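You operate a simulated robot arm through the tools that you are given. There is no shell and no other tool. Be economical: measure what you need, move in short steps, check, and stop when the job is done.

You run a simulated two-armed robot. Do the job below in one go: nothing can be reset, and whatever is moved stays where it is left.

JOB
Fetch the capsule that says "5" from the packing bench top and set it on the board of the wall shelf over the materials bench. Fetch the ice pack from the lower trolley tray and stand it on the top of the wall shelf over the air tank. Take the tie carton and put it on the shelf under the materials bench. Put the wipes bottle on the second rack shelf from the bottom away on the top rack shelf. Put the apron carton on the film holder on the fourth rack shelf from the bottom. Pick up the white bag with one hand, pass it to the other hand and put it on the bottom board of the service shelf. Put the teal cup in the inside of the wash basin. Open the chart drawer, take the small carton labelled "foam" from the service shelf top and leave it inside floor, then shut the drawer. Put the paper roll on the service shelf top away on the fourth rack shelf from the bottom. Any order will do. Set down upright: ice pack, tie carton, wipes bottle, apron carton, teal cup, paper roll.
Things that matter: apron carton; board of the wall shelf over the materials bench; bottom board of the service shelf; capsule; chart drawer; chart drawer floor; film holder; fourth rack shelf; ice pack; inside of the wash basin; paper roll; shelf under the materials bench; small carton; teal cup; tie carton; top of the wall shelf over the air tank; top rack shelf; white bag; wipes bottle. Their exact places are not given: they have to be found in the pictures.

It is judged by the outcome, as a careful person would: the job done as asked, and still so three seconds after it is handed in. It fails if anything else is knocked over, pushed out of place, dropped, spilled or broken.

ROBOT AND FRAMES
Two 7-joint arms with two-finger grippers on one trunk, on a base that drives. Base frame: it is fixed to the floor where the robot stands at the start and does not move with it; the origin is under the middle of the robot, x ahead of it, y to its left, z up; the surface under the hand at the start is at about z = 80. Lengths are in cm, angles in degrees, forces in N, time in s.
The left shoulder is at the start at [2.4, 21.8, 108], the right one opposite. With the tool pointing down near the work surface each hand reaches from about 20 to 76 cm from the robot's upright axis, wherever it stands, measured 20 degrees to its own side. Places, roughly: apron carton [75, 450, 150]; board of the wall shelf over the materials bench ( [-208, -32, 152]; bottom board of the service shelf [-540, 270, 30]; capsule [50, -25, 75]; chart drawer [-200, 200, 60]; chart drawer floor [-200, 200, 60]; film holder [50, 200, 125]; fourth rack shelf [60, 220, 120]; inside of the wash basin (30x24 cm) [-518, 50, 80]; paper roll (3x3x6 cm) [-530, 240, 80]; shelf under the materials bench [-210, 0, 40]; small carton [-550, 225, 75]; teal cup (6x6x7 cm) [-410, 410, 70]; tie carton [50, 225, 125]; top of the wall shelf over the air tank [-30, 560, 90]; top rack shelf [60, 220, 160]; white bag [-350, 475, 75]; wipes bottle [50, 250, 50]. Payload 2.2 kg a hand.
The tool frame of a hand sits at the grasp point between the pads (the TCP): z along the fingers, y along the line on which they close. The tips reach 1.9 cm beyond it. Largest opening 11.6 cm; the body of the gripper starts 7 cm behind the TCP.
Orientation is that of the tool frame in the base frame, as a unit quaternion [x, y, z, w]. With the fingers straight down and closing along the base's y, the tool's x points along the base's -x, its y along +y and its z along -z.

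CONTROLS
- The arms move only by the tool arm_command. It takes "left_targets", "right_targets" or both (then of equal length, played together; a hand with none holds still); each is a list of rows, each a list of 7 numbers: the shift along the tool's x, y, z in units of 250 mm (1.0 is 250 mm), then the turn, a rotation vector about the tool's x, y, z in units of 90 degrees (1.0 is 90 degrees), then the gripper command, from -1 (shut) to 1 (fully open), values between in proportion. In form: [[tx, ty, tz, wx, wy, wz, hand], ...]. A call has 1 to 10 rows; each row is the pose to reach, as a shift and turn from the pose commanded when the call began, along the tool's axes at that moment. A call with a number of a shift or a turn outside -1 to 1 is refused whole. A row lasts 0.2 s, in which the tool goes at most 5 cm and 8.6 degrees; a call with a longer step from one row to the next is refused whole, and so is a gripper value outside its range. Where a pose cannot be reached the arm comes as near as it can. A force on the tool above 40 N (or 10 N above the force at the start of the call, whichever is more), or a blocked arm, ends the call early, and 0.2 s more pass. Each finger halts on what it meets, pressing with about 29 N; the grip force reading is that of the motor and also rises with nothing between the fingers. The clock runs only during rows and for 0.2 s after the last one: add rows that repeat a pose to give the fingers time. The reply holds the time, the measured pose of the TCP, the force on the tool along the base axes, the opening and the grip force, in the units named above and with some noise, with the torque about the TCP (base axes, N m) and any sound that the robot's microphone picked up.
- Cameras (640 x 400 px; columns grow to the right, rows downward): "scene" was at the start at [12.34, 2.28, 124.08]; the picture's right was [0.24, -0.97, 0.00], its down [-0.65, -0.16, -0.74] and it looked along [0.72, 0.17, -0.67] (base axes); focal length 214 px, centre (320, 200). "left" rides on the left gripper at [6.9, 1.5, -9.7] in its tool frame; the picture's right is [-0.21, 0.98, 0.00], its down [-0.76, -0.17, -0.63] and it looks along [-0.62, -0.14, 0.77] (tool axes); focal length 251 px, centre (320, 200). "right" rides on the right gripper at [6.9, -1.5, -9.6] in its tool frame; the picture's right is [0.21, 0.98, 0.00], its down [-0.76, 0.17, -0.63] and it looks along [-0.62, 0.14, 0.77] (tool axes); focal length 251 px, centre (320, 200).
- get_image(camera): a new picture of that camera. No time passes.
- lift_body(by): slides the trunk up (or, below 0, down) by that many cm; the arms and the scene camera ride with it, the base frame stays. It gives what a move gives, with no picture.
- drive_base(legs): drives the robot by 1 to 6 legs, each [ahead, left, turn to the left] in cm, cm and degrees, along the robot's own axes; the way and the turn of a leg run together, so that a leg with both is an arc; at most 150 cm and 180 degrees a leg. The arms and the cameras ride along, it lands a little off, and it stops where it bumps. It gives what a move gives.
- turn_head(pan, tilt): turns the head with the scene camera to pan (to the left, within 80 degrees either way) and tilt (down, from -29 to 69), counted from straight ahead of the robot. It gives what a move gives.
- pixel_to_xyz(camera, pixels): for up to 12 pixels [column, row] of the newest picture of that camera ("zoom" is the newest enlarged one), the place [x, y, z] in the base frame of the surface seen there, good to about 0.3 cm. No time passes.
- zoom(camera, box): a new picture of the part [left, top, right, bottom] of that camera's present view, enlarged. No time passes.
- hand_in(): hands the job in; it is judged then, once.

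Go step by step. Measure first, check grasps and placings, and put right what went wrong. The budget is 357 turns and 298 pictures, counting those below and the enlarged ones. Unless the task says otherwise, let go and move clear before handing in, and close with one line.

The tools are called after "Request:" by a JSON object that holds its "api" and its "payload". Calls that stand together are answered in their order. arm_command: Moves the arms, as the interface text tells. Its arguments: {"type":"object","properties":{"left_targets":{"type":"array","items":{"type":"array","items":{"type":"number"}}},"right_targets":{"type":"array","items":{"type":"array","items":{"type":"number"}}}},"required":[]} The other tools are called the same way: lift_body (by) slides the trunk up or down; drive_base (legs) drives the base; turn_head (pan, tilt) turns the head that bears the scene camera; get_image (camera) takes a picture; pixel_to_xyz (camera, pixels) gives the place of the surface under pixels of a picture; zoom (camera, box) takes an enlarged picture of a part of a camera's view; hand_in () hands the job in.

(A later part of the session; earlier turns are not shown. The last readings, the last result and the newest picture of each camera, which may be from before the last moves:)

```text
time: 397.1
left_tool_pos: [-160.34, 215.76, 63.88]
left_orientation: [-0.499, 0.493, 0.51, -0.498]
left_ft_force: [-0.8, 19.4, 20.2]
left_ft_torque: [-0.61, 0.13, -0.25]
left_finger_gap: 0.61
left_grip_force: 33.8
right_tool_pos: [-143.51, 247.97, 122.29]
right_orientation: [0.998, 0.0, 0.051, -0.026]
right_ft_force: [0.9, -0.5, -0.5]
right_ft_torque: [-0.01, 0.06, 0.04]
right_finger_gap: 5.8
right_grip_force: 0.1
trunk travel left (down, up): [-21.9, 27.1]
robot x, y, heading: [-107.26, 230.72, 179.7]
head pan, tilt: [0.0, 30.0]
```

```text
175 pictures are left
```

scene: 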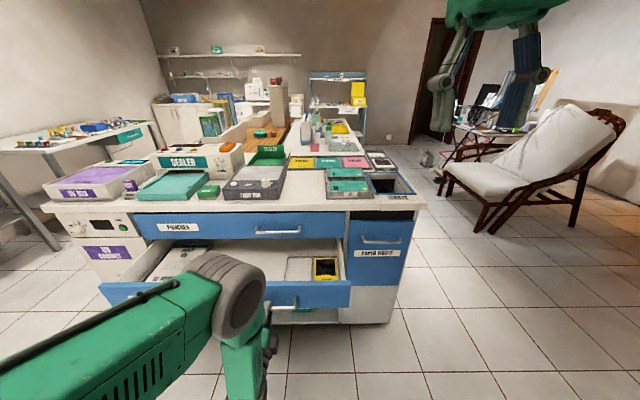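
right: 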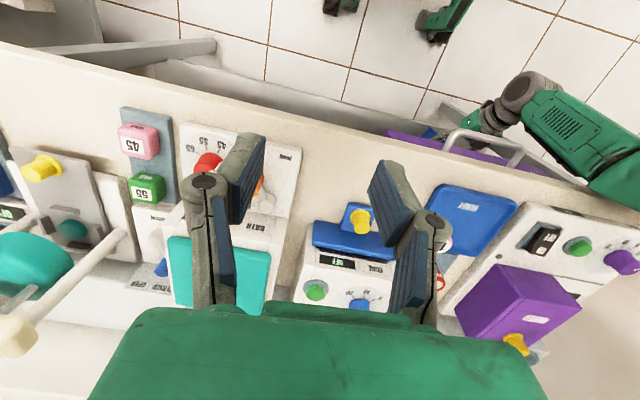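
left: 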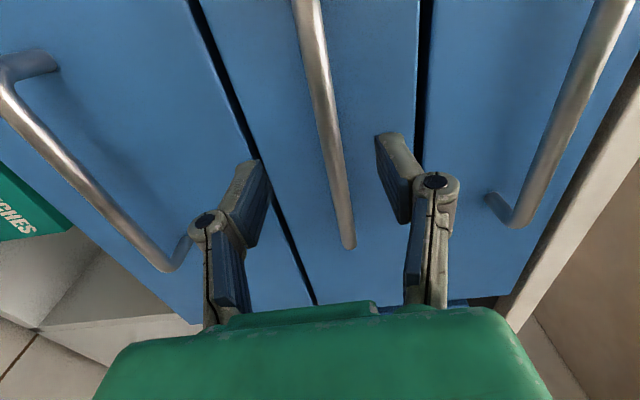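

The drawer is open ~21 cm and I can see free floor around (245,258). I'll pull a little more, then release.

Request:
{"api": "drive_base", "payload": {"legs": [[-6, 0, 0]]}}

Request:
{"api": "arm_command", "payload": {"left_targets": [[0, 0, 0, 0, 0, 0, -0.5], [0, 0, 0, 0, 0, 0, 0], [0, 0, 0, 0, 0, 0, 0], [0, 0, -0.12, 0, 0, 0, 0], [0, 0, -0.28, 0, 0, 0, 0], [0, 0, -0.4, 0, 0, 0, 0]]}}

Request:
{"api": "drive_base", "payload": {"legs": [[-15, 0, 0]]}}

Request:
{"api": "get_image", "payload": {"camera": "scene"}}

```text
time: 398.0
left_tool_pos: [-154.21, 215.62, 63.92]
left_orientation: [-0.499, 0.493, 0.512, -0.496]
left_ft_force: [-0.5, 20.6, 9.3]
left_ft_torque: [-0.76, 0.04, -0.24]
left_finger_gap: 0.61
left_grip_force: 33.6
right_tool_pos: [-137.56, 247.58, 122.02]
right_orientation: [0.998, 0.0, 0.053, -0.027]
right_ft_force: [1.1, -0.2, -0.2]
right_ft_torque: [0.0, 0.05, 0.04]
right_finger_gap: 5.81
right_grip_force: 0.1
trunk travel left (down, up): [-21.9, 27.1]
robot x, y, heading: [-101.59, 230.77, 179.5]
head pan, tilt: [0.0, 30.0]
```

```text
time: 399.4
left_tool_pos: [-144.41, 215.23, 63.57]
left_orientation: [-0.501, 0.492, 0.513, -0.494]
left_ft_force: [-0.8, -0.2, 0.5]
left_ft_torque: [-0.01, 0.03, 0.02]
left_finger_gap: 5.79
left_grip_force: 0.1
right_tool_pos: [-137.65, 246.99, 121.96]
right_orientation: [0.998, 0.001, 0.056, -0.032]
right_ft_force: [-1.0, 0.1, 0.4]
right_ft_torque: [0.01, -0.02, -0.05]
right_finger_gap: 5.8
right_grip_force: 0.0
trunk travel left (down, up): [-21.9, 27.1]
robot x, y, heading: [-101.54, 231.28, 179.8]
head pan, tilt: [0.0, 30.0]
```

```text
time: 400.8
left_tool_pos: [-129.47, 215.12, 63.57]
left_orientation: [-0.499, 0.491, 0.513, -0.496]
left_ft_force: [-1.1, -0.2, 0.0]
left_ft_torque: [0.03, -0.02, 0.01]
left_finger_gap: 5.81
left_grip_force: 0.0
right_tool_pos: [-122.67, 246.81, 122.0]
right_orientation: [0.998, 0.001, 0.056, -0.03]
right_ft_force: [0.2, 0.3, 0.4]
right_ft_torque: [0.0, 0.05, 0.02]
right_finger_gap: 5.8
right_grip_force: 0.1
trunk travel left (down, up): [-21.9, 27.1]
robot x, y, heading: [-86.24, 231.33, 179.6]
head pan, tilt: [0.0, 30.0]
```

```text
174 pictures are left
```

scene: 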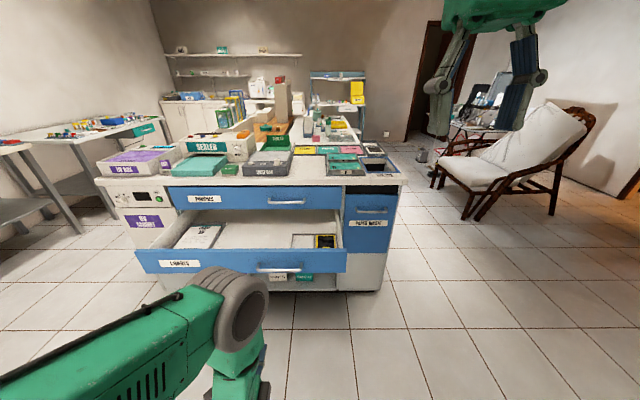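

Request:
{"api": "pixel_to_xyz", "payload": {"camera": "scene", "pixels": [[250, 232], [250, 243], [270, 235], [200, 240], [225, 235], [300, 240], [325, 240], [150, 258], [345, 258], [278, 270], [250, 254], [292, 240]]}}

Request:
{"api": "zoom", "payload": {"camera": "scene", "box": [130, 180, 350, 290]}}

```text
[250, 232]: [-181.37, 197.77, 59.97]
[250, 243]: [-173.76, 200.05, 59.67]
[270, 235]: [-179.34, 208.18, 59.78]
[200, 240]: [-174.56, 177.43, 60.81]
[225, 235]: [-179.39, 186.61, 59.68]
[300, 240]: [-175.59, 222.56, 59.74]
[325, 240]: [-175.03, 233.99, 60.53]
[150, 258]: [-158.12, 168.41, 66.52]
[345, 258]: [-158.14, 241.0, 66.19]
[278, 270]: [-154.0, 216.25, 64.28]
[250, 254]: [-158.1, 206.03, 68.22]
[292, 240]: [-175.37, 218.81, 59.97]
```

```text
2.91 times, centred on (240, 235) of scene
```

zoom: 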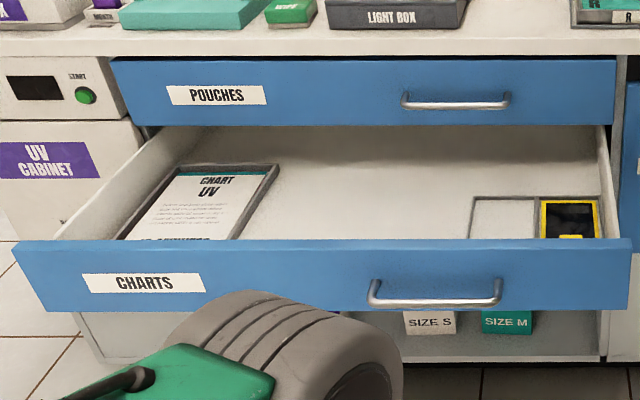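

The drawer floor is at z 59.7, and the area x -182..-162, y 188–215 is free. Now I restore the left hand's roll and pitch, then look northwest for the bag and cup.

Request:
{"api": "arm_command", "payload": {"left_targets": [[0, 0, -0.05, 0, 0, -0.095, 0], [0, 0, -0.1, 0, 0, -0.19, 0], [0, 0, -0.15, 0, 0, -0.285, 0], [0, 0, -0.2, 0, 0, -0.38, 0], [0, 0, -0.2, 0, 0, -0.475, 0], [0, 0, -0.2, 0, 0, -0.57, 0], [0, 0, -0.2, 0, 0, -0.665, 0], [0, 0, -0.2, 0, 0, -0.76, 0], [0, 0, -0.2, 0, 0, -0.855, 0], [0, 0, -0.2, 0, 0, -0.95, 0]]}}

Request:
{"api": "arm_command", "payload": {"left_targets": [[0, 0, 0, 0, 0.09, -0.05, 0], [0, 0, 0, 0, 0.18, -0.05, 0], [0, 0, 0, 0, 0.27, -0.05, 0], [0, 0, 0, 0, 0.36, -0.05, 0], [0, 0, 0, 0, 0.45, -0.05, 0], [0, 0, 0, 0, 0.5, -0.05, 0], [0, 0, 0, 0, 0.5, -0.05, 0]]}}

Request:
{"api": "drive_base", "payload": {"legs": [[0, 0, -90], [95, 0, 0], [0, 0, 70]]}}

Request:
{"api": "turn_head", "payload": {"pan": 10, "tilt": 12}}

Request:
{"api": "get_image", "payload": {"camera": "scene"}}

```text
time: 403.0
left_tool_pos: [-128.62, 215.28, 61.61]
left_orientation: [-0.701, 0.019, 0.713, -0.016]
left_ft_force: [0.4, -0.2, 0.1]
left_ft_torque: [0.0, 0.0, 0.0]
left_finger_gap: 5.81
left_grip_force: 0.0
left hand out of reach, approached as far as the arm can: row 1, 2, 3, 4, 5, 6, 7, 8, 9, 10
right_tool_pos: [-122.53, 246.83, 121.84]
right_orientation: [0.998, 0.001, 0.058, -0.03]
right_ft_force: [-0.5, -0.1, 0.7]
right_ft_torque: [-0.04, 0.01, 0.0]
right_finger_gap: 5.8
right_grip_force: 0.1
trunk travel left (down, up): [-21.9, 27.1]
robot x, y, heading: [-86.23, 230.55, 179.5]
head pan, tilt: [0.0, 30.0]
```

```text
refused: row 1 steps farther than a row can; nothing moved
```

```text
time: 408.7
left_tool_pos: [-95.74, 284.28, 61.9]
left_orientation: [-0.441, 0.545, 0.488, 0.52]
left_ft_force: [-0.6, 0.1, 0.5]
left_ft_torque: [0.01, -0.01, -0.04]
left_finger_gap: 5.79
left_grip_force: 0.0
right_tool_pos: [-63.77, 273.78, 120.94]
right_orientation: [-0.655, 0.752, -0.062, -0.038]
right_ft_force: [-0.4, -0.5, -1.1]
right_ft_torque: [-0.05, -0.03, 0.01]
right_finger_gap: 5.81
right_grip_force: 0.1
trunk travel left (down, up): [-21.9, 27.1]
robot x, y, heading: [-86.25, 239.87, 81.7]
head pan, tilt: [0.0, 30.0]
stopped in leg 2: the robot was blocked; the commanded pose is now the measured one
```

```text
time: 409.6
left_tool_pos: [-95.37, 284.04, 62.13]
left_orientation: [-0.44, 0.544, 0.489, 0.521]
left_ft_force: [0.4, -0.1, 0.8]
left_ft_torque: [-0.04, 0.0, 0.01]
left_finger_gap: 5.8
left_grip_force: 0.1
right_tool_pos: [-63.38, 273.47, 121.01]
right_orientation: [-0.655, 0.752, -0.059, -0.037]
right_ft_force: [-0.3, -0.4, -0.4]
right_ft_torque: [-0.02, 0.0, -0.02]
right_finger_gap: 5.82
right_grip_force: 0.0
trunk travel left (down, up): [-21.9, 27.1]
robot x, y, heading: [-86.67, 239.9, 81.5]
head pan, tilt: [10.0, 12.0]
```

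```text
172 pictures are left
```

scene: 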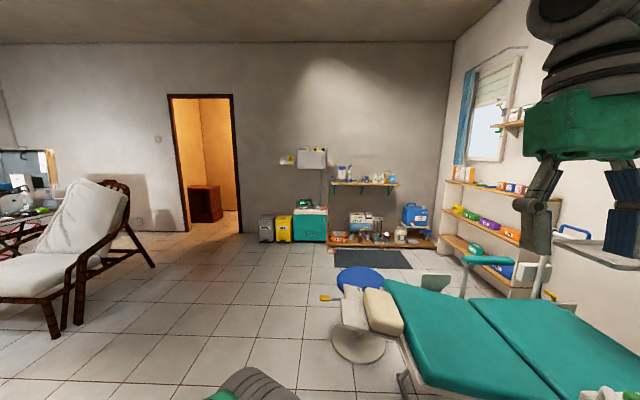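

The base was blocked, presumably by the purple bin ahead that I forgot about. I'll check whether it moved.

Request:
{"api": "turn_head", "payload": {"pan": -5, "tilt": 60}}

Request:
{"api": "get_image", "payload": {"camera": "scene"}}

```text
time: 410.7
left_tool_pos: [-95.34, 284.21, 62.12]
left_orientation: [-0.44, 0.544, 0.489, 0.521]
left_ft_force: [0.1, -0.2, 0.6]
left_ft_torque: [-0.01, 0.04, 0.01]
left_finger_gap: 5.84
left_grip_force: 0.1
right_tool_pos: [-63.12, 273.39, 121.14]
right_orientation: [-0.655, 0.752, -0.058, -0.038]
right_ft_force: [-0.3, 0.4, -0.3]
right_ft_torque: [0.01, -0.02, 0.01]
right_finger_gap: 5.79
right_grip_force: 0.0
trunk travel left (down, up): [-21.9, 27.1]
robot x, y, heading: [-86.54, 240.22, 81.6]
head pan, tilt: [-5.0, 60.0]
```

```text
171 pictures are left
```

scene: 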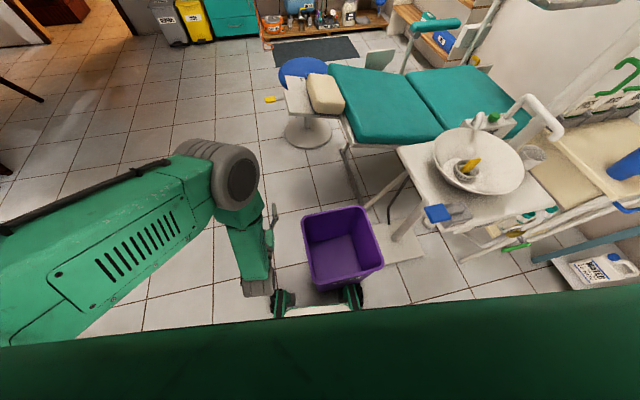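

Request:
{"api": "pixel_to_xyz", "payload": {"camera": "scene", "pixels": [[303, 222], [360, 208], [318, 285], [382, 265], [312, 250], [345, 240]]}}

```text
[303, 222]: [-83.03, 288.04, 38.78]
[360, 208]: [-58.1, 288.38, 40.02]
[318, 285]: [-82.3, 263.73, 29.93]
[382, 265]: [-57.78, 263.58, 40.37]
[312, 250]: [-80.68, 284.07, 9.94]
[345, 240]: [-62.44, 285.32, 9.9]
```

The bin hasn't moved (front still y 263.7). I'll back off and pass through the gap between the open drawer and the bin on a 106° heading.

Request:
{"api": "drive_base", "payload": {"legs": [[-20, 0, 0], [0, 0, 24.5], [0, 19, 0]]}}

Request:
{"api": "turn_head", "payload": {"pan": 0, "tilt": 50}}

Request:
{"api": "get_image", "payload": {"camera": "scene"}}

```text
time: 414.7
left_tool_pos: [-132.95, 252.16, 62.1]
left_orientation: [-0.543, 0.441, 0.586, 0.409]
left_ft_force: [-0.5, -0.3, -0.3]
left_ft_torque: [0.0, 0.01, 0.02]
left_finger_gap: 5.78
left_grip_force: 0.0
right_tool_pos: [-99.59, 255.38, 121.03]
right_orientation: [0.798, -0.598, 0.064, 0.024]
right_ft_force: [-0.3, -0.9, -0.5]
right_ft_torque: [-0.02, -0.04, 0.0]
right_finger_gap: 5.79
right_grip_force: 0.2
trunk travel left (down, up): [-21.9, 27.1]
robot x, y, heading: [-107.63, 215.23, 105.8]
head pan, tilt: [-5.0, 60.0]
```

```text
time: 415.4
left_tool_pos: [-132.58, 252.19, 62.25]
left_orientation: [-0.542, 0.441, 0.585, 0.412]
left_ft_force: [0.0, -0.1, -0.3]
left_ft_torque: [-0.01, 0.02, 0.01]
left_finger_gap: 5.8
left_grip_force: 0.0
right_tool_pos: [-99.32, 255.26, 120.76]
right_orientation: [0.799, -0.598, 0.065, 0.025]
right_ft_force: [0.4, -0.2, 0.2]
right_ft_torque: [0.0, 0.03, 0.01]
right_finger_gap: 5.82
right_grip_force: 0.0
trunk travel left (down, up): [-21.9, 27.1]
robot x, y, heading: [-107.31, 215.85, 105.9]
head pan, tilt: [0.0, 50.0]
```

```text
170 pictures are left
```

scene: 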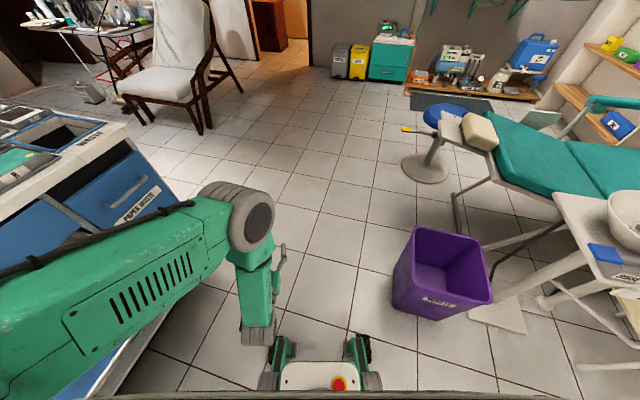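

Clear ahead. I'll drive through and turn to look northwest.

Request:
{"api": "drive_base", "payload": {"legs": [[105, 0, 0], [0, 0, 45]]}}

Request:
{"api": "turn_head", "payload": {"pan": 15, "tilt": 18}}

Request:
{"api": "get_image", "payload": {"camera": "scene"}}

```text
time: 422.9
left_tool_pos: [-181.35, 323.17, 62.15]
left_orientation: [-0.673, 0.187, 0.701, 0.143]
left_ft_force: [-0.7, 0.3, 0.0]
left_ft_torque: [-0.01, -0.01, 0.0]
left_finger_gap: 5.79
left_grip_force: 0.0
right_tool_pos: [-161.06, 349.58, 120.95]
right_orientation: [0.97, -0.231, 0.071, -0.004]
right_ft_force: [0.3, -1.2, 1.0]
right_ft_torque: [-0.02, 0.02, -0.01]
right_finger_gap: 5.78
right_grip_force: 0.0
trunk travel left (down, up): [-21.9, 27.1]
robot x, y, heading: [-137.01, 316.84, 152.7]
head pan, tilt: [0.0, 50.0]
```

```text
time: 423.9
left_tool_pos: [-181.35, 323.1, 62.26]
left_orientation: [-0.673, 0.187, 0.701, 0.145]
left_ft_force: [0.2, 0.4, 0.2]
left_ft_torque: [0.0, -0.01, -0.02]
left_finger_gap: 5.79
left_grip_force: 0.0
right_tool_pos: [-160.93, 349.44, 120.74]
right_orientation: [0.971, -0.23, 0.073, -0.005]
right_ft_force: [1.2, -0.4, -0.2]
right_ft_torque: [0.01, 0.01, -0.05]
right_finger_gap: 5.79
right_grip_force: 0.0
trunk travel left (down, up): [-21.9, 27.1]
robot x, y, heading: [-137.22, 316.87, 152.8]
head pan, tilt: [15.0, 18.0]
```

```text
169 pictures are left
```

scene: 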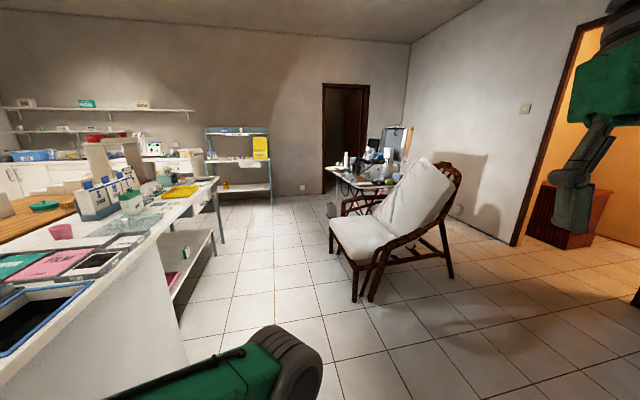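

Request:
{"api": "pixel_to_xyz", "payload": {"camera": "scene", "pixels": [[350, 240], [450, 275], [333, 175], [400, 185], [270, 190], [210, 165], [210, 200], [355, 295], [335, 225], [460, 165], [300, 230], [340, 190]]}}

Request:
{"api": "zoom", "payload": {"camera": "scene", "box": [310, 110, 470, 220]}}

Request:
{"api": "zoom", "payload": {"camera": "scene", "box": [190, 115, 300, 215]}}

```text
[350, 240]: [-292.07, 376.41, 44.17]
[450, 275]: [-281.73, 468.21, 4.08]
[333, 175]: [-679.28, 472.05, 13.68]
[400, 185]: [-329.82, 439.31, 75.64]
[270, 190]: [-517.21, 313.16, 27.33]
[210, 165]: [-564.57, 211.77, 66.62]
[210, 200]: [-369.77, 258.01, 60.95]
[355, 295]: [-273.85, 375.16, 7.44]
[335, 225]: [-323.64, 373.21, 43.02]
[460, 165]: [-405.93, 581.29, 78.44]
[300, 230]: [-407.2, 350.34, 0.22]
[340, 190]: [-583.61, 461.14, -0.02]
```

```text
3.64 times, centred on (390, 165) of scene
```

zoom: 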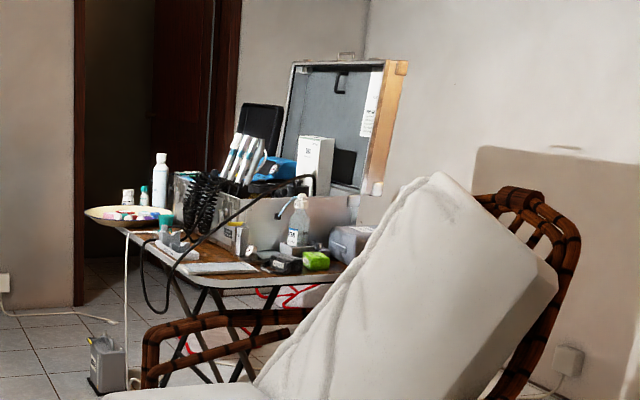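

```text
4.00 times, centred on (245, 165) of scene
```

zoom: 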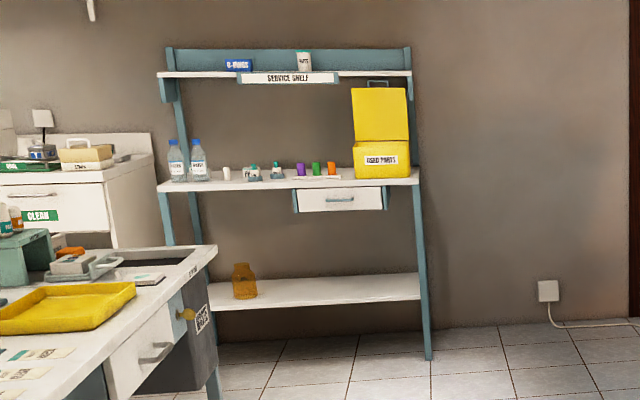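

The folding table is behind the chair, with the teal cup on its left tray and a greyish bag near the case. I'll drive west along y≈322, then face north toward the table.

Request:
{"api": "drive_base", "payload": {"legs": [[0, 0, 25.5], [125, 0, 0], [125, 0, 0]]}}

Request:
{"api": "turn_head", "payload": {"pan": -70, "tilt": 25}}

Request:
{"api": "get_image", "payload": {"camera": "scene"}}

```text
time: 437.3
left_tool_pos: [-427.62, 312.24, 62.29]
left_orientation: [-0.698, 0.036, 0.716, -0.012]
left_ft_force: [-0.3, 0.4, -0.1]
left_ft_torque: [0.01, 0.03, 0.0]
left_finger_gap: 5.78
left_grip_force: 0.1
right_tool_pos: [-420.45, 344.81, 120.61]
right_orientation: [0.997, -0.012, 0.07, -0.021]
right_ft_force: [-0.8, 0.4, 0.3]
right_ft_torque: [0.02, 0.03, -0.02]
right_finger_gap: 5.81
right_grip_force: 0.1
trunk travel left (down, up): [-21.9, 27.1]
robot x, y, heading: [-385.41, 325.41, 178.3]
head pan, tilt: [15.0, 18.0]
```

```text
time: 438.9
left_tool_pos: [-427.41, 312.39, 62.38]
left_orientation: [-0.697, 0.035, 0.717, -0.014]
left_ft_force: [-0.3, 0.8, -0.8]
left_ft_torque: [0.04, 0.0, -0.03]
left_finger_gap: 5.8
left_grip_force: 0.0
right_tool_pos: [-420.23, 344.7, 120.58]
right_orientation: [0.997, -0.011, 0.073, -0.02]
right_ft_force: [0.0, 0.1, -0.1]
right_ft_torque: [-0.03, -0.01, 0.04]
right_finger_gap: 5.79
right_grip_force: 0.1
trunk travel left (down, up): [-21.9, 27.1]
robot x, y, heading: [-384.96, 325.27, 177.9]
head pan, tilt: [-70.0, 25.0]
```

```text
166 pictures are left
```

scene: 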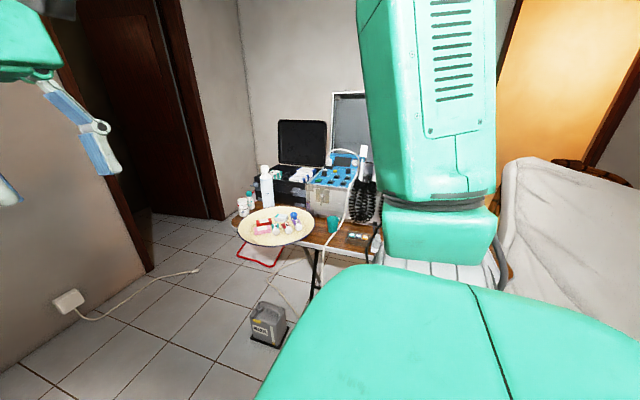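

Request:
{"api": "drive_base", "payload": {"legs": [[0, 0, -88]]}}

Request:
{"api": "turn_head", "payload": {"pan": 0, "tilt": 30}}

Request:
{"api": "get_image", "payload": {"camera": "scene"}}

```text
time: 443.1
left_tool_pos: [-399.68, 367.47, 62.47]
left_orientation: [-0.476, 0.509, 0.524, 0.489]
left_ft_force: [0.3, -0.6, 0.0]
left_ft_torque: [0.0, -0.01, 0.0]
left_finger_gap: 5.81
left_grip_force: 0.0
right_tool_pos: [-366.93, 361.28, 120.53]
right_orientation: [0.708, -0.702, 0.067, 0.035]
right_ft_force: [-0.3, 0.0, 0.5]
right_ft_torque: [-0.02, 0.01, 0.0]
right_finger_gap: 5.78
right_grip_force: 0.0
trunk travel left (down, up): [-21.9, 27.1]
robot x, y, heading: [-384.81, 325.77, 90.1]
head pan, tilt: [-70.0, 25.0]
```

```text
time: 444.5
left_tool_pos: [-399.76, 367.39, 62.51]
left_orientation: [-0.476, 0.509, 0.524, 0.49]
left_ft_force: [0.3, 0.1, -0.3]
left_ft_torque: [-0.01, 0.02, 0.02]
left_finger_gap: 5.8
left_grip_force: 0.0
right_tool_pos: [-366.89, 361.18, 120.47]
right_orientation: [0.708, -0.702, 0.069, 0.038]
right_ft_force: [-0.2, -1.2, 0.6]
right_ft_torque: [-0.02, -0.02, -0.03]
right_finger_gap: 5.78
right_grip_force: 0.0
trunk travel left (down, up): [-21.9, 27.1]
robot x, y, heading: [-384.97, 325.39, 89.7]
head pan, tilt: [0.0, 30.0]
```

```text
165 pictures are left
```

scene: 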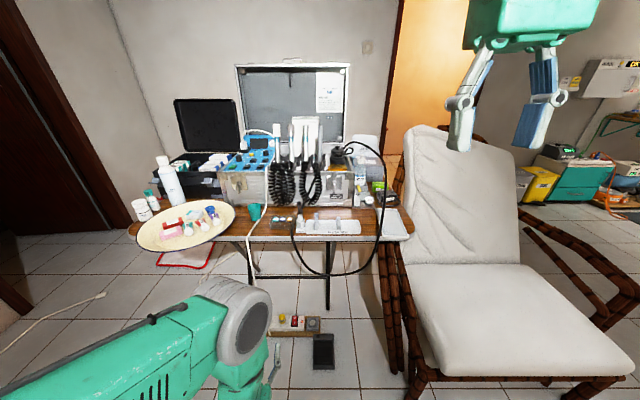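

Request:
{"api": "zoom", "payload": {"camera": "scene", "box": [120, 140, 280, 260]}}

Request:
{"api": "zoom", "payload": {"camera": "scene", "box": [260, 110, 420, 250]}}

```text
3.33 times, centred on (200, 200) of scene
```

zoom: 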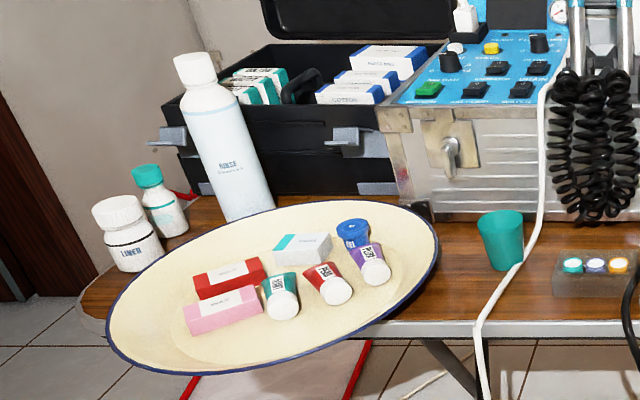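

```text
2.86 times, centred on (340, 180) of scene
```

zoom: 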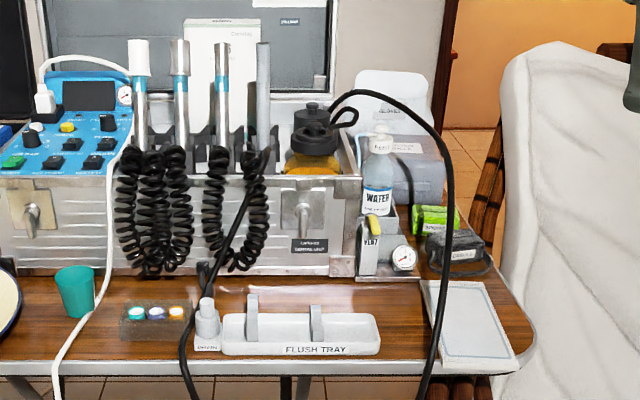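

Request:
{"api": "pixel_to_xyz", "payload": {"camera": "zoom", "pixels": [[75, 270], [75, 300], [57, 275], [95, 275], [390, 90], [375, 110], [415, 110], [410, 160], [430, 190], [380, 180], [100, 330], [450, 330]]}}

Request:
{"api": "zoom", "payload": {"camera": "scene", "box": [340, 120, 410, 215]}}

```text
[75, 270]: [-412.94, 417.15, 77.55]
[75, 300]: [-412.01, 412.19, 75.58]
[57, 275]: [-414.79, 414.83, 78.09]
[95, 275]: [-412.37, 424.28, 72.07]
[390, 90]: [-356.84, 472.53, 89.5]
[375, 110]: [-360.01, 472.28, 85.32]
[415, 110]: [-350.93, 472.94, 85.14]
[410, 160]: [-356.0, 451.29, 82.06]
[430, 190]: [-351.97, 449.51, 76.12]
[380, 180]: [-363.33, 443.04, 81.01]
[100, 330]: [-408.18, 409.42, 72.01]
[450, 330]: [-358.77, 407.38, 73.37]
```

```text
4.21 times, centred on (375, 168) of scene
```

zoom: 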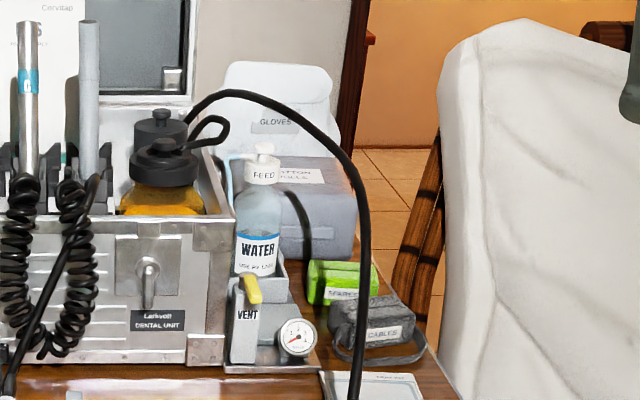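

The white bag labelled "GLOVES" is at (-355,472) at the back of the table, so it needs access from the north side. I'll measure the chair's extent to plan a path around it to the east.

Request:
{"api": "pixel_to_xyz", "payload": {"camera": "scene", "pixels": [[620, 385], [635, 270], [560, 285], [430, 390], [410, 130], [500, 130], [590, 240], [520, 330], [180, 245], [240, 65], [345, 65]]}}

Request:
{"api": "turn_head", "payload": {"pan": -45, "tilt": 30}}

Request:
{"api": "get_image", "payload": {"camera": "scene"}}

```text
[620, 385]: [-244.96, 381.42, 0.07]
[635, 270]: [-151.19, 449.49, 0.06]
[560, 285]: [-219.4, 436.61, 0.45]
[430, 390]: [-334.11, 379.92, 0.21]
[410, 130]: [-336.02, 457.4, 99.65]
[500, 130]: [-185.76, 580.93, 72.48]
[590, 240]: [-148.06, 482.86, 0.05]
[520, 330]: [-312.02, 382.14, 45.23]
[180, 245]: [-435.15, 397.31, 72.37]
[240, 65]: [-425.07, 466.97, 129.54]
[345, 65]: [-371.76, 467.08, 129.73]
```

```text
time: 445.6
left_tool_pos: [-399.71, 367.37, 62.57]
left_orientation: [-0.476, 0.509, 0.525, 0.489]
left_ft_force: [-0.6, -0.4, -0.1]
left_ft_torque: [-0.01, 0.02, 0.01]
left_finger_gap: 5.78
left_grip_force: 0.2
right_tool_pos: [-367.03, 361.22, 120.4]
right_orientation: [0.708, -0.702, 0.068, 0.038]
right_ft_force: [-0.3, -0.1, 0.0]
right_ft_torque: [0.04, 0.02, -0.01]
right_finger_gap: 5.77
right_grip_force: 0.1
trunk travel left (down, up): [-21.9, 27.1]
robot x, y, heading: [-385.22, 325.37, 89.8]
head pan, tilt: [-45.0, 30.0]
```

```text
161 pictures are left
```

scene: 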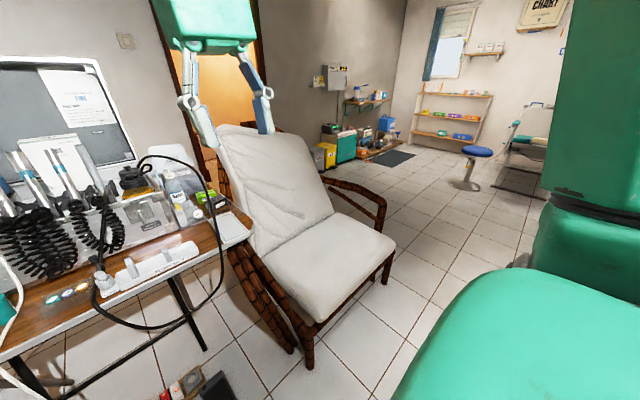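

I'll restore the left hand to a 45° pitch, then drive around east of the chair to the north side.

Request:
{"api": "arm_command", "payload": {"left_targets": [[0, 0, 0, 0, 0.09, 0, 0], [0, 0, 0, 0, 0.18, 0, 0], [0, 0, 0, 0, 0.27, 0, 0], [0, 0, 0, 0, 0.36, 0, 0], [0, 0, 0, 0, 0.45, 0, 0], [0, 0, 0, 0, 0.5, 0, 0], [0, 0, 0, 0, 0.5, 0, 0]]}}

Request:
{"api": "drive_base", "payload": {"legs": [[0, 0, -90], [140, 0, 0], [30, 0, 0], [0, 0, 90], [110, 0, 0], [100, 0, 0]]}}

Request:
{"api": "turn_head", "payload": {"pan": 60, "tilt": 25}}

Request:
{"api": "get_image", "payload": {"camera": "scene"}}

```text
time: 447.2
left_tool_pos: [-399.75, 367.43, 62.53]
left_orientation: [-0.641, 0.658, 0.301, 0.257]
left_ft_force: [0.1, -0.2, 0.6]
left_ft_torque: [0.03, 0.0, -0.02]
left_finger_gap: 5.8
left_grip_force: 0.1
right_tool_pos: [-366.97, 361.28, 120.42]
right_orientation: [0.708, -0.702, 0.068, 0.038]
right_ft_force: [0.4, 0.5, -0.3]
right_ft_torque: [-0.03, -0.03, 0.0]
right_finger_gap: 5.8
right_grip_force: 0.0
trunk travel left (down, up): [-21.9, 27.1]
robot x, y, heading: [-385.02, 325.44, 89.7]
head pan, tilt: [-45.0, 30.0]
```

```text
time: 473.7
left_tool_pos: [-232.77, 579.2, 62.46]
left_orientation: [-0.645, 0.653, 0.304, 0.255]
left_ft_force: [1.1, 0.1, 0.0]
left_ft_torque: [-0.01, 0.0, -0.02]
left_finger_gap: 5.8
left_grip_force: 0.0
right_tool_pos: [-199.97, 573.68, 120.38]
right_orientation: [0.713, -0.697, 0.068, 0.037]
right_ft_force: [-0.2, 0.5, 0.6]
right_ft_torque: [-0.01, -0.04, -0.02]
right_finger_gap: 5.81
right_grip_force: 0.0
trunk travel left (down, up): [-21.9, 27.1]
robot x, y, heading: [-217.23, 538.01, 90.6]
head pan, tilt: [-45.0, 30.0]
```

```text
time: 475.5
left_tool_pos: [-232.78, 579.11, 62.52]
left_orientation: [-0.645, 0.652, 0.305, 0.255]
left_ft_force: [-0.8, 0.8, -0.2]
left_ft_torque: [-0.03, 0.04, 0.0]
left_finger_gap: 5.8
left_grip_force: 0.1
right_tool_pos: [-199.89, 573.36, 120.31]
right_orientation: [0.713, -0.697, 0.069, 0.039]
right_ft_force: [0.0, 0.2, 0.0]
right_ft_torque: [0.02, -0.03, 0.02]
right_finger_gap: 5.78
right_grip_force: 0.0
trunk travel left (down, up): [-21.9, 27.1]
robot x, y, heading: [-217.4, 537.51, 90.8]
head pan, tilt: [60.0, 25.0]
```

```text
160 pictures are left
```

scene: 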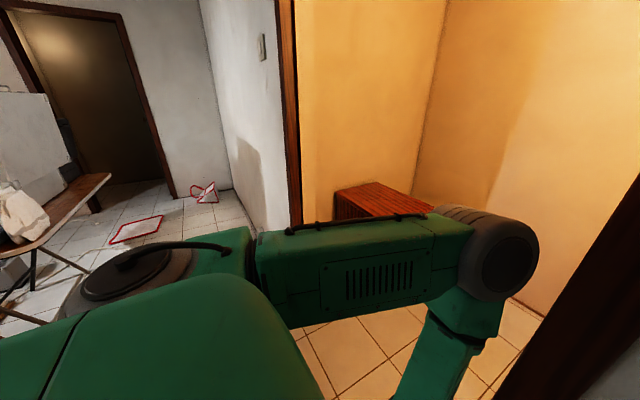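

Request:
{"api": "drive_base", "payload": {"legs": [[0, 0, 90]]}}

Request:
{"api": "turn_head", "payload": {"pan": 15, "tilt": 22}}

Request:
{"api": "get_image", "payload": {"camera": "scene"}}

```text
time: 477.2
left_tool_pos: [-245.42, 571.43, 62.64]
left_orientation: [0.741, -0.54, -0.341, -0.208]
left_ft_force: [0.4, -0.8, 0.4]
left_ft_torque: [-0.01, 0.0, 0.03]
left_finger_gap: 5.78
left_grip_force: 0.0
right_tool_pos: [-212.71, 574.71, 121.51]
right_orientation: [0.817, -0.571, 0.075, 0.018]
right_ft_force: [29.4, -55.3, 6.0]
right_ft_torque: [6.38, 3.15, -1.06]
right_finger_gap: 5.81
right_grip_force: 0.0
trunk travel left (down, up): [-21.9, 27.1]
robot x, y, heading: [-217.64, 537.29, 108.9]
head pan, tilt: [60.0, 25.0]
stopped in leg 1: the force on the tool passed its limit at 148 N (the readings are from after the stop); the commanded pose is now the measured one
```

```text
time: 478.4
left_tool_pos: [-245.52, 571.44, 62.69]
left_orientation: [0.741, -0.54, -0.341, -0.209]
left_ft_force: [0.2, 0.5, 0.3]
left_ft_torque: [-0.04, 0.02, 0.01]
left_finger_gap: 5.79
left_grip_force: 0.1
right_tool_pos: [-212.78, 574.6, 121.37]
right_orientation: [0.818, -0.57, 0.075, 0.019]
right_ft_force: [18.6, -75.5, -2.1]
right_ft_torque: [8.21, 2.0, -0.16]
right_finger_gap: 5.79
right_grip_force: 0.0
trunk travel left (down, up): [-21.9, 27.1]
robot x, y, heading: [-217.55, 537.07, 109.1]
head pan, tilt: [15.0, 22.0]
```

```text
159 pictures are left
```

scene: 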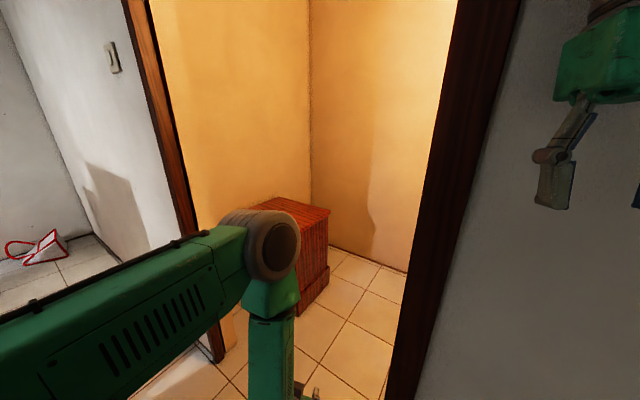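

The right hand touched the door frame. I'll back up 30 cm before turning.

Request:
{"api": "drive_base", "payload": {"legs": [[-32, 0, 0], [0, 0, 71]]}}

Request:
{"api": "get_image", "payload": {"camera": "scene"}}

```text
time: 483.5
left_tool_pos: [-249.26, 492.5, 62.15]
left_orientation: [0.919, -0.014, -0.393, 0.027]
left_ft_force: [0.0, -0.8, -0.8]
left_ft_torque: [-0.03, 0.0, 0.0]
left_finger_gap: 5.82
left_grip_force: 0.1
right_tool_pos: [-242.48, 524.47, 120.82]
right_orientation: [0.997, 0.004, 0.079, -0.027]
right_ft_force: [0.1, 0.0, 1.1]
right_ft_torque: [0.01, 0.03, 0.0]
right_finger_gap: 5.8
right_grip_force: 0.1
trunk travel left (down, up): [-21.9, 27.1]
robot x, y, heading: [-206.98, 506.96, 179.5]
head pan, tilt: [15.0, 22.0]
```

```text
158 pictures are left
```

scene: 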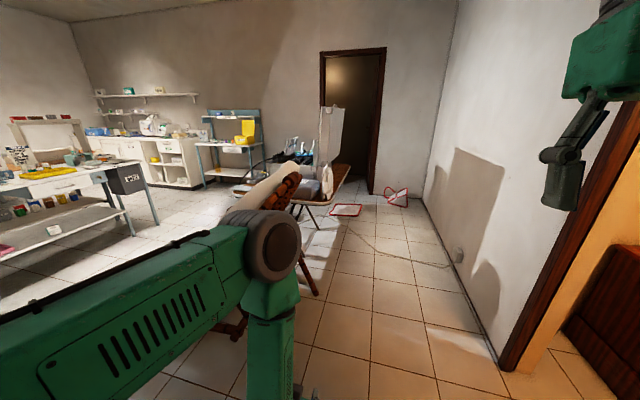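

A cable lies on the floor behind the table. I'll measure the layout there.

Request:
{"api": "pixel_to_xyz", "payload": {"camera": "scene", "pixels": [[370, 243], [410, 260], [350, 222], [455, 262], [335, 210], [395, 200], [330, 170], [345, 180], [345, 170], [310, 205], [318, 285], [440, 230]]}}

Request:
{"api": "zoom", "payload": {"camera": "scene", "box": [230, 90, 420, 240]}}

```text
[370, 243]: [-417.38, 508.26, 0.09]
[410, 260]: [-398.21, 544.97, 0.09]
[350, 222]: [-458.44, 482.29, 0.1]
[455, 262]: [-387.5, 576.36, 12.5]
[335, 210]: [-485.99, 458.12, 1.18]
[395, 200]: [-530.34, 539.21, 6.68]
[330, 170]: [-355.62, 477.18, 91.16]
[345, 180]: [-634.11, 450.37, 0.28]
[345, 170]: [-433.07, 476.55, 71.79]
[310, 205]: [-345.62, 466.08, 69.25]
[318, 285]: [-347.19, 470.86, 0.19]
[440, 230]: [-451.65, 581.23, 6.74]
```

```text
2.67 times, centred on (325, 165) of scene
```

zoom: 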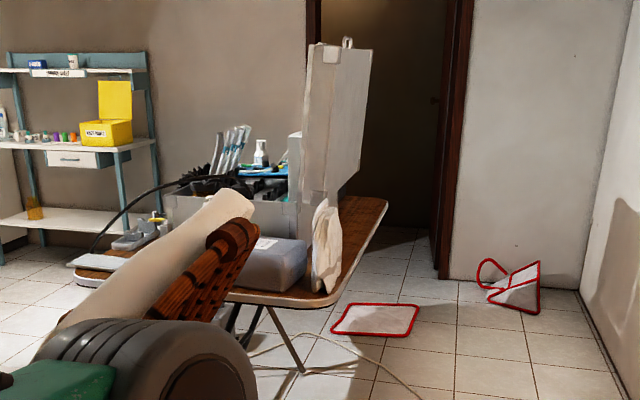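

The bag stands at about (-355,477), z 72–92, thin along y. From here, facing west, the left hand can pinch it tool-down. I raise the trunk and set the left hand to point down and high.

Request:
{"api": "lift_body", "payload": {"by": 15}}

Request:
{"api": "arm_command", "payload": {"left_targets": [[-0.12, 0.05, -0.12, 0, 0.09, 0, 0], [-0.24, 0.1, -0.24, 0, 0.18, 0, 0.3], [-0.36, 0.15, -0.36, 0, 0.27, 0, 0.6], [-0.48, 0.2, -0.48, 0, 0.36, 0, 0.8], [-0.6, 0.25, -0.6, 0, 0.45, 0, 1], [-0.72, 0.3, -0.72, 0, 0.5, 0, 1], [-0.84, 0.35, -0.84, 0, 0.5, 0, 1], [-0.9, 0.4, -0.9, 0, 0.5, 0, 1], [-0.9, 0.4, -0.9, 0, 0.5, 0, 1]]}}

Request:
{"api": "drive_base", "payload": {"legs": [[50, 0, 0]]}}

Request:
{"api": "get_image", "payload": {"camera": "scene"}}

Request:
{"api": "get_image", "payload": {"camera": "left"}}

```text
time: 485.3
left_tool_pos: [-249.03, 492.42, 77.18]
left_orientation: [0.919, -0.014, -0.394, 0.028]
left_ft_force: [-0.9, 0.8, 0.2]
left_ft_torque: [0.0, -0.01, 0.0]
left_finger_gap: 5.81
left_grip_force: 0.0
right_tool_pos: [-242.2, 524.5, 135.84]
right_orientation: [0.997, 0.003, 0.078, -0.026]
right_ft_force: [-0.5, -0.4, -0.1]
right_ft_torque: [0.0, -0.01, 0.0]
right_finger_gap: 5.82
right_grip_force: 0.1
trunk travel left (down, up): [-36.9, 12.1]
robot x, y, heading: [-207.1, 507.22, 179.4]
head pan, tilt: [15.0, 22.0]
```

```text
time: 487.3
left_tool_pos: [-247.95, 484.27, 109.58]
left_orientation: [0.999, -0.002, -0.011, 0.03]
left_ft_force: [-0.2, 0.4, -0.3]
left_ft_torque: [0.01, 0.02, 0.0]
left_finger_gap: 11.61
left_grip_force: 0.0
right_tool_pos: [-242.27, 524.43, 135.8]
right_orientation: [0.997, 0.004, 0.079, -0.028]
right_ft_force: [0.4, -0.3, 0.2]
right_ft_torque: [-0.04, -0.02, -0.01]
right_finger_gap: 5.79
right_grip_force: 0.1
trunk travel left (down, up): [-36.9, 12.1]
robot x, y, heading: [-206.79, 507.37, 179.7]
head pan, tilt: [15.0, 22.0]
```

```text
time: 490.2
left_tool_pos: [-298.6, 485.45, 109.67]
left_orientation: [0.999, -0.007, -0.013, 0.031]
left_ft_force: [0.0, 0.6, -0.2]
left_ft_torque: [0.03, -0.01, 0.0]
left_finger_gap: 11.6
left_grip_force: 0.1
right_tool_pos: [-292.36, 525.46, 135.9]
right_orientation: [0.997, -0.002, 0.077, -0.026]
right_ft_force: [0.9, 0.4, -0.4]
right_ft_torque: [-0.01, 0.01, 0.01]
right_finger_gap: 5.8
right_grip_force: 0.1
trunk travel left (down, up): [-36.9, 12.1]
robot x, y, heading: [-257.05, 507.69, 179.0]
head pan, tilt: [15.0, 22.0]
```

```text
156 pictures are left
```

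scene: 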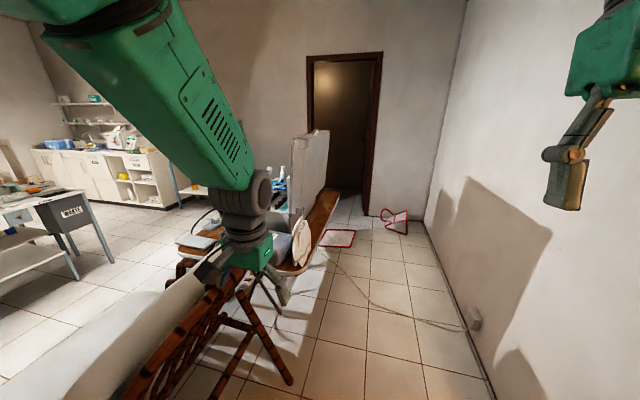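

```text
155 pictures are left
```

left: 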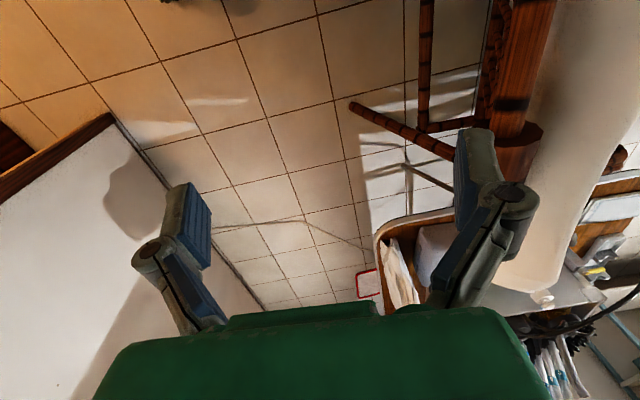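

Request:
{"api": "pixel_to_xyz", "payload": {"camera": "scene", "pixels": [[235, 280], [200, 330], [160, 370], [180, 300], [300, 225], [308, 240], [300, 260], [295, 240], [310, 255], [320, 140], [280, 255]]}}

Request:
{"api": "zoom", "payload": {"camera": "scene", "box": [240, 180, 360, 300]}}

```text
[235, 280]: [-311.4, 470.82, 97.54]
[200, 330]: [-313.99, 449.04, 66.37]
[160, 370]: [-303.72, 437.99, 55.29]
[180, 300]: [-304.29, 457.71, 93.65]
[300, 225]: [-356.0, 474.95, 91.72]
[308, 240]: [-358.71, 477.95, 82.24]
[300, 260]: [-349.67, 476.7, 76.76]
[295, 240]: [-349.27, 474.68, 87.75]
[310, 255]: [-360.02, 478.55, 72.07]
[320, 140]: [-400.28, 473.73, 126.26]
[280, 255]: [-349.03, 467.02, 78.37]
```

```text
3.33 times, centred on (300, 240) of scene
```

zoom: 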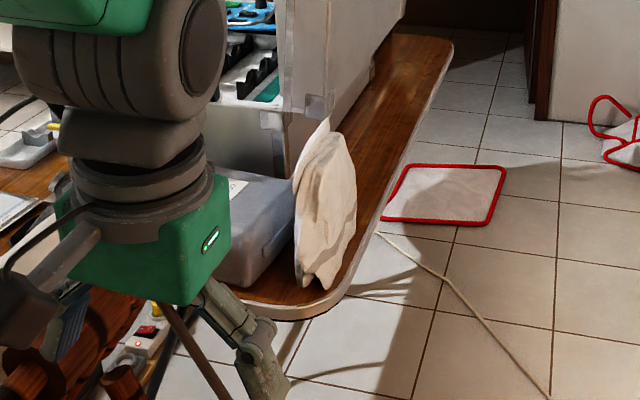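

The bag spans y 471–479, x -362..-349, with its top at 93. I'll drive 38 cm ahead and then position above it with the arm.

Request:
{"api": "drive_base", "payload": {"legs": [[38, 0, 0]]}}

Request:
{"api": "arm_command", "payload": {"left_targets": [[-0.18, 0.1, 0, 0, 0, 0, 1], [-0.36, 0.2, 0, 0, 0, 0, 1], [-0.54, 0.3, 0, 0, 0, 0, 1], [-0.7, 0.4, 0, 0, 0, 0, 1], [-0.7, 0.4, 0, 0, 0, 0, 1], [-0.7, 0.4, 0, 0, 0, 0, 1]]}}

Request:
{"api": "get_image", "payload": {"camera": "left"}}

Request:
{"api": "get_image", "payload": {"camera": "scene"}}

```text
time: 492.6
left_tool_pos: [-336.26, 486.09, 109.76]
left_orientation: [0.999, -0.008, -0.014, 0.03]
left_ft_force: [0.3, -0.6, 0.0]
left_ft_torque: [0.03, -0.02, 0.03]
left_finger_gap: 11.62
left_grip_force: 0.0
right_tool_pos: [-330.04, 526.25, 135.88]
right_orientation: [0.996, -0.001, 0.08, -0.026]
right_ft_force: [-0.6, 0.2, 0.3]
right_ft_torque: [-0.01, -0.01, 0.0]
right_finger_gap: 5.78
right_grip_force: 0.1
trunk travel left (down, up): [-36.9, 12.1]
robot x, y, heading: [-295.21, 508.41, 178.8]
head pan, tilt: [15.0, 22.0]
```

```text
refused: row 1 steps farther than a row can; nothing moved
```

```text
153 pictures are left
```

left: 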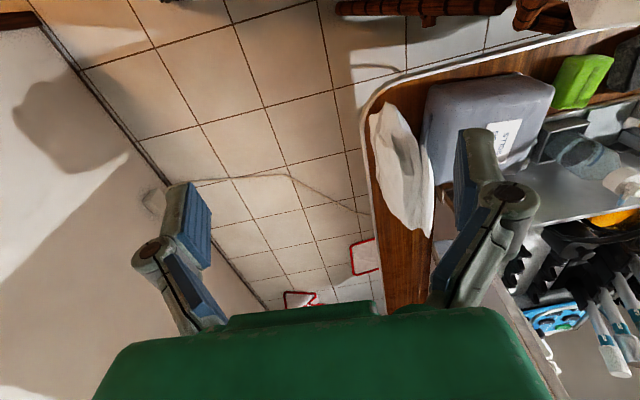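

```text
152 pictures are left
```

scene: 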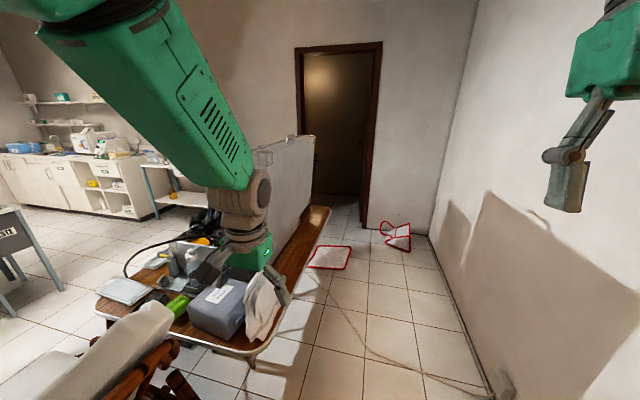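

Request:
{"api": "pixel_to_xyz", "payload": {"camera": "left", "pixels": [[385, 115], [400, 150], [420, 150], [380, 150], [410, 200], [400, 220], [425, 230], [395, 175], [415, 110], [432, 180]]}}

Request:
{"api": "zoom", "payload": {"camera": "left", "box": [330, 80, 470, 260]}}

```text
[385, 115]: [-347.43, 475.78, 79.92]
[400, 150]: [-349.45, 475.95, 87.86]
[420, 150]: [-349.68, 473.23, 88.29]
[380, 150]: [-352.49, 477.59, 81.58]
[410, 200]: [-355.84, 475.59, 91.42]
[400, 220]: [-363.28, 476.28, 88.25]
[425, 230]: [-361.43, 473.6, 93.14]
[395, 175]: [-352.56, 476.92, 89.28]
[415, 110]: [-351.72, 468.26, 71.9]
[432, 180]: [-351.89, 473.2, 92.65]
```

```text
2.22 times, centred on (400, 170) of left
```

zoom: 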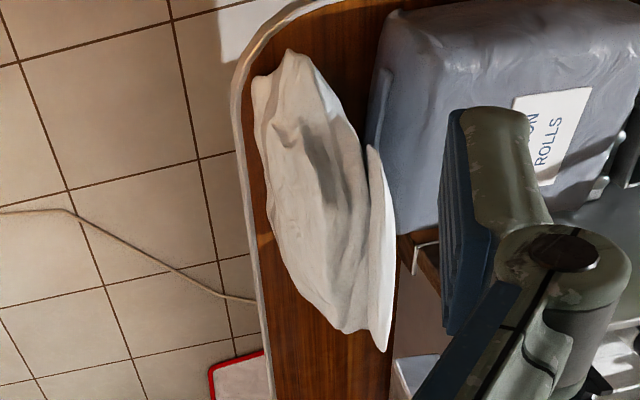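

I'll move over the bag in smaller steps.

Request:
{"api": "arm_command", "payload": {"left_targets": [[-0.154, 0.087, 0, 0, 0, 0, 1], [-0.308, 0.174, 0, 0, 0, 0, 1], [-0.462, 0.261, 0, 0, 0, 0, 1], [-0.616, 0.349, 0, 0, 0, 0, 1], [-0.77, 0.436, 0, 0, 0, 0, 1], [-0.77, 0.436, 0, 0, 0, 0, 1], [-0.77, 0.436, 0, 0, 0, 0, 1]]}}

Request:
{"api": "get_image", "payload": {"camera": "left"}}

```text
time: 494.2
left_tool_pos: [-355.42, 475.48, 111.01]
left_orientation: [0.999, -0.009, -0.013, 0.029]
left_ft_force: [-0.1, 0.5, 0.3]
left_ft_torque: [0.01, -0.01, 0.03]
left_finger_gap: 11.6
left_grip_force: 0.1
right_tool_pos: [-329.89, 526.19, 135.59]
right_orientation: [0.996, -0.002, 0.082, -0.027]
right_ft_force: [-0.5, -0.1, 0.6]
right_ft_torque: [0.02, -0.01, -0.03]
right_finger_gap: 5.81
right_grip_force: 0.1
trunk travel left (down, up): [-36.9, 12.1]
robot x, y, heading: [-295.07, 508.87, 179.0]
head pan, tilt: [15.0, 22.0]
```

```text
150 pictures are left
```

left: 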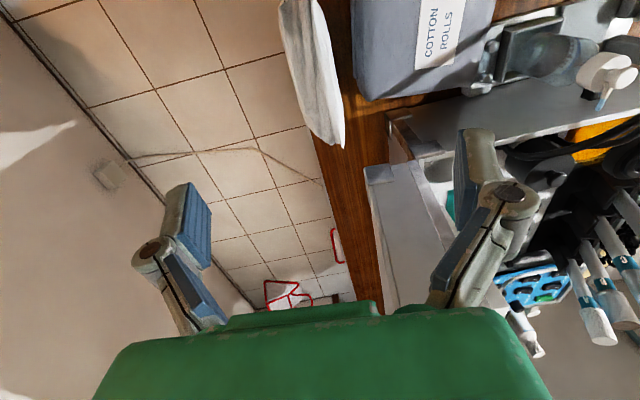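

Clear to descend: down 23.5 cm, then close.

Request:
{"api": "arm_command", "payload": {"left_targets": [[0, 0, 0.19, 0, 0, 0, 1], [0, 0, 0.38, 0, 0, 0, 1], [0, 0, 0.57, 0, 0, 0, 1], [0, 0, 0.76, 0, 0, 0, 1], [0, 0, 0.94, 0, 0, 0, 1], [0, 0, 0.94, 0, 0, 0, 1]]}}

Request:
{"api": "get_image", "payload": {"camera": "left"}}

Request:
{"api": "zoom", "payload": {"camera": "scene", "box": [180, 180, 340, 330]}}

```text
time: 495.6
left_tool_pos: [-355.78, 474.09, 87.7]
left_orientation: [0.999, -0.008, -0.014, 0.03]
left_ft_force: [0.3, -0.1, -0.2]
left_ft_torque: [0.02, 0.01, 0.0]
left_finger_gap: 11.59
left_grip_force: 0.0
right_tool_pos: [-330.0, 525.99, 135.61]
right_orientation: [0.996, -0.002, 0.082, -0.026]
right_ft_force: [0.6, 1.1, -0.2]
right_ft_torque: [0.01, 0.01, 0.0]
right_finger_gap: 5.8
right_grip_force: 0.0
trunk travel left (down, up): [-36.9, 12.1]
robot x, y, heading: [-295.0, 509.08, 179.0]
head pan, tilt: [15.0, 22.0]
```

```text
149 pictures are left
```

left: 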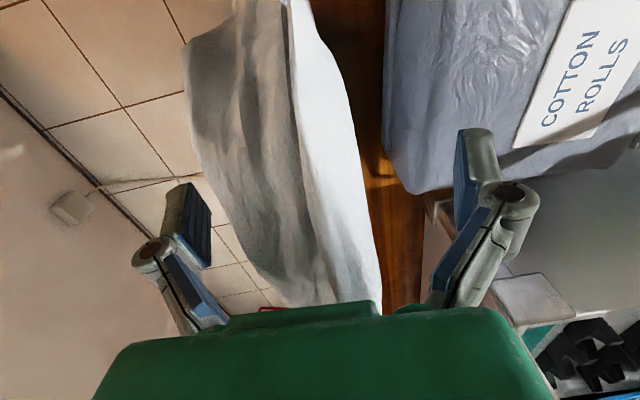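

```text
2.67 times, centred on (260, 255) of scene
```

zoom: 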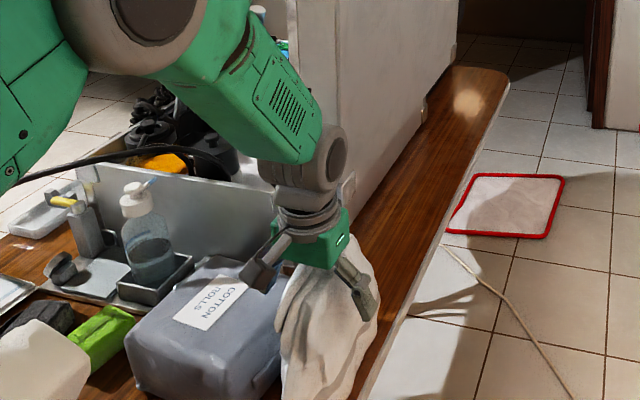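

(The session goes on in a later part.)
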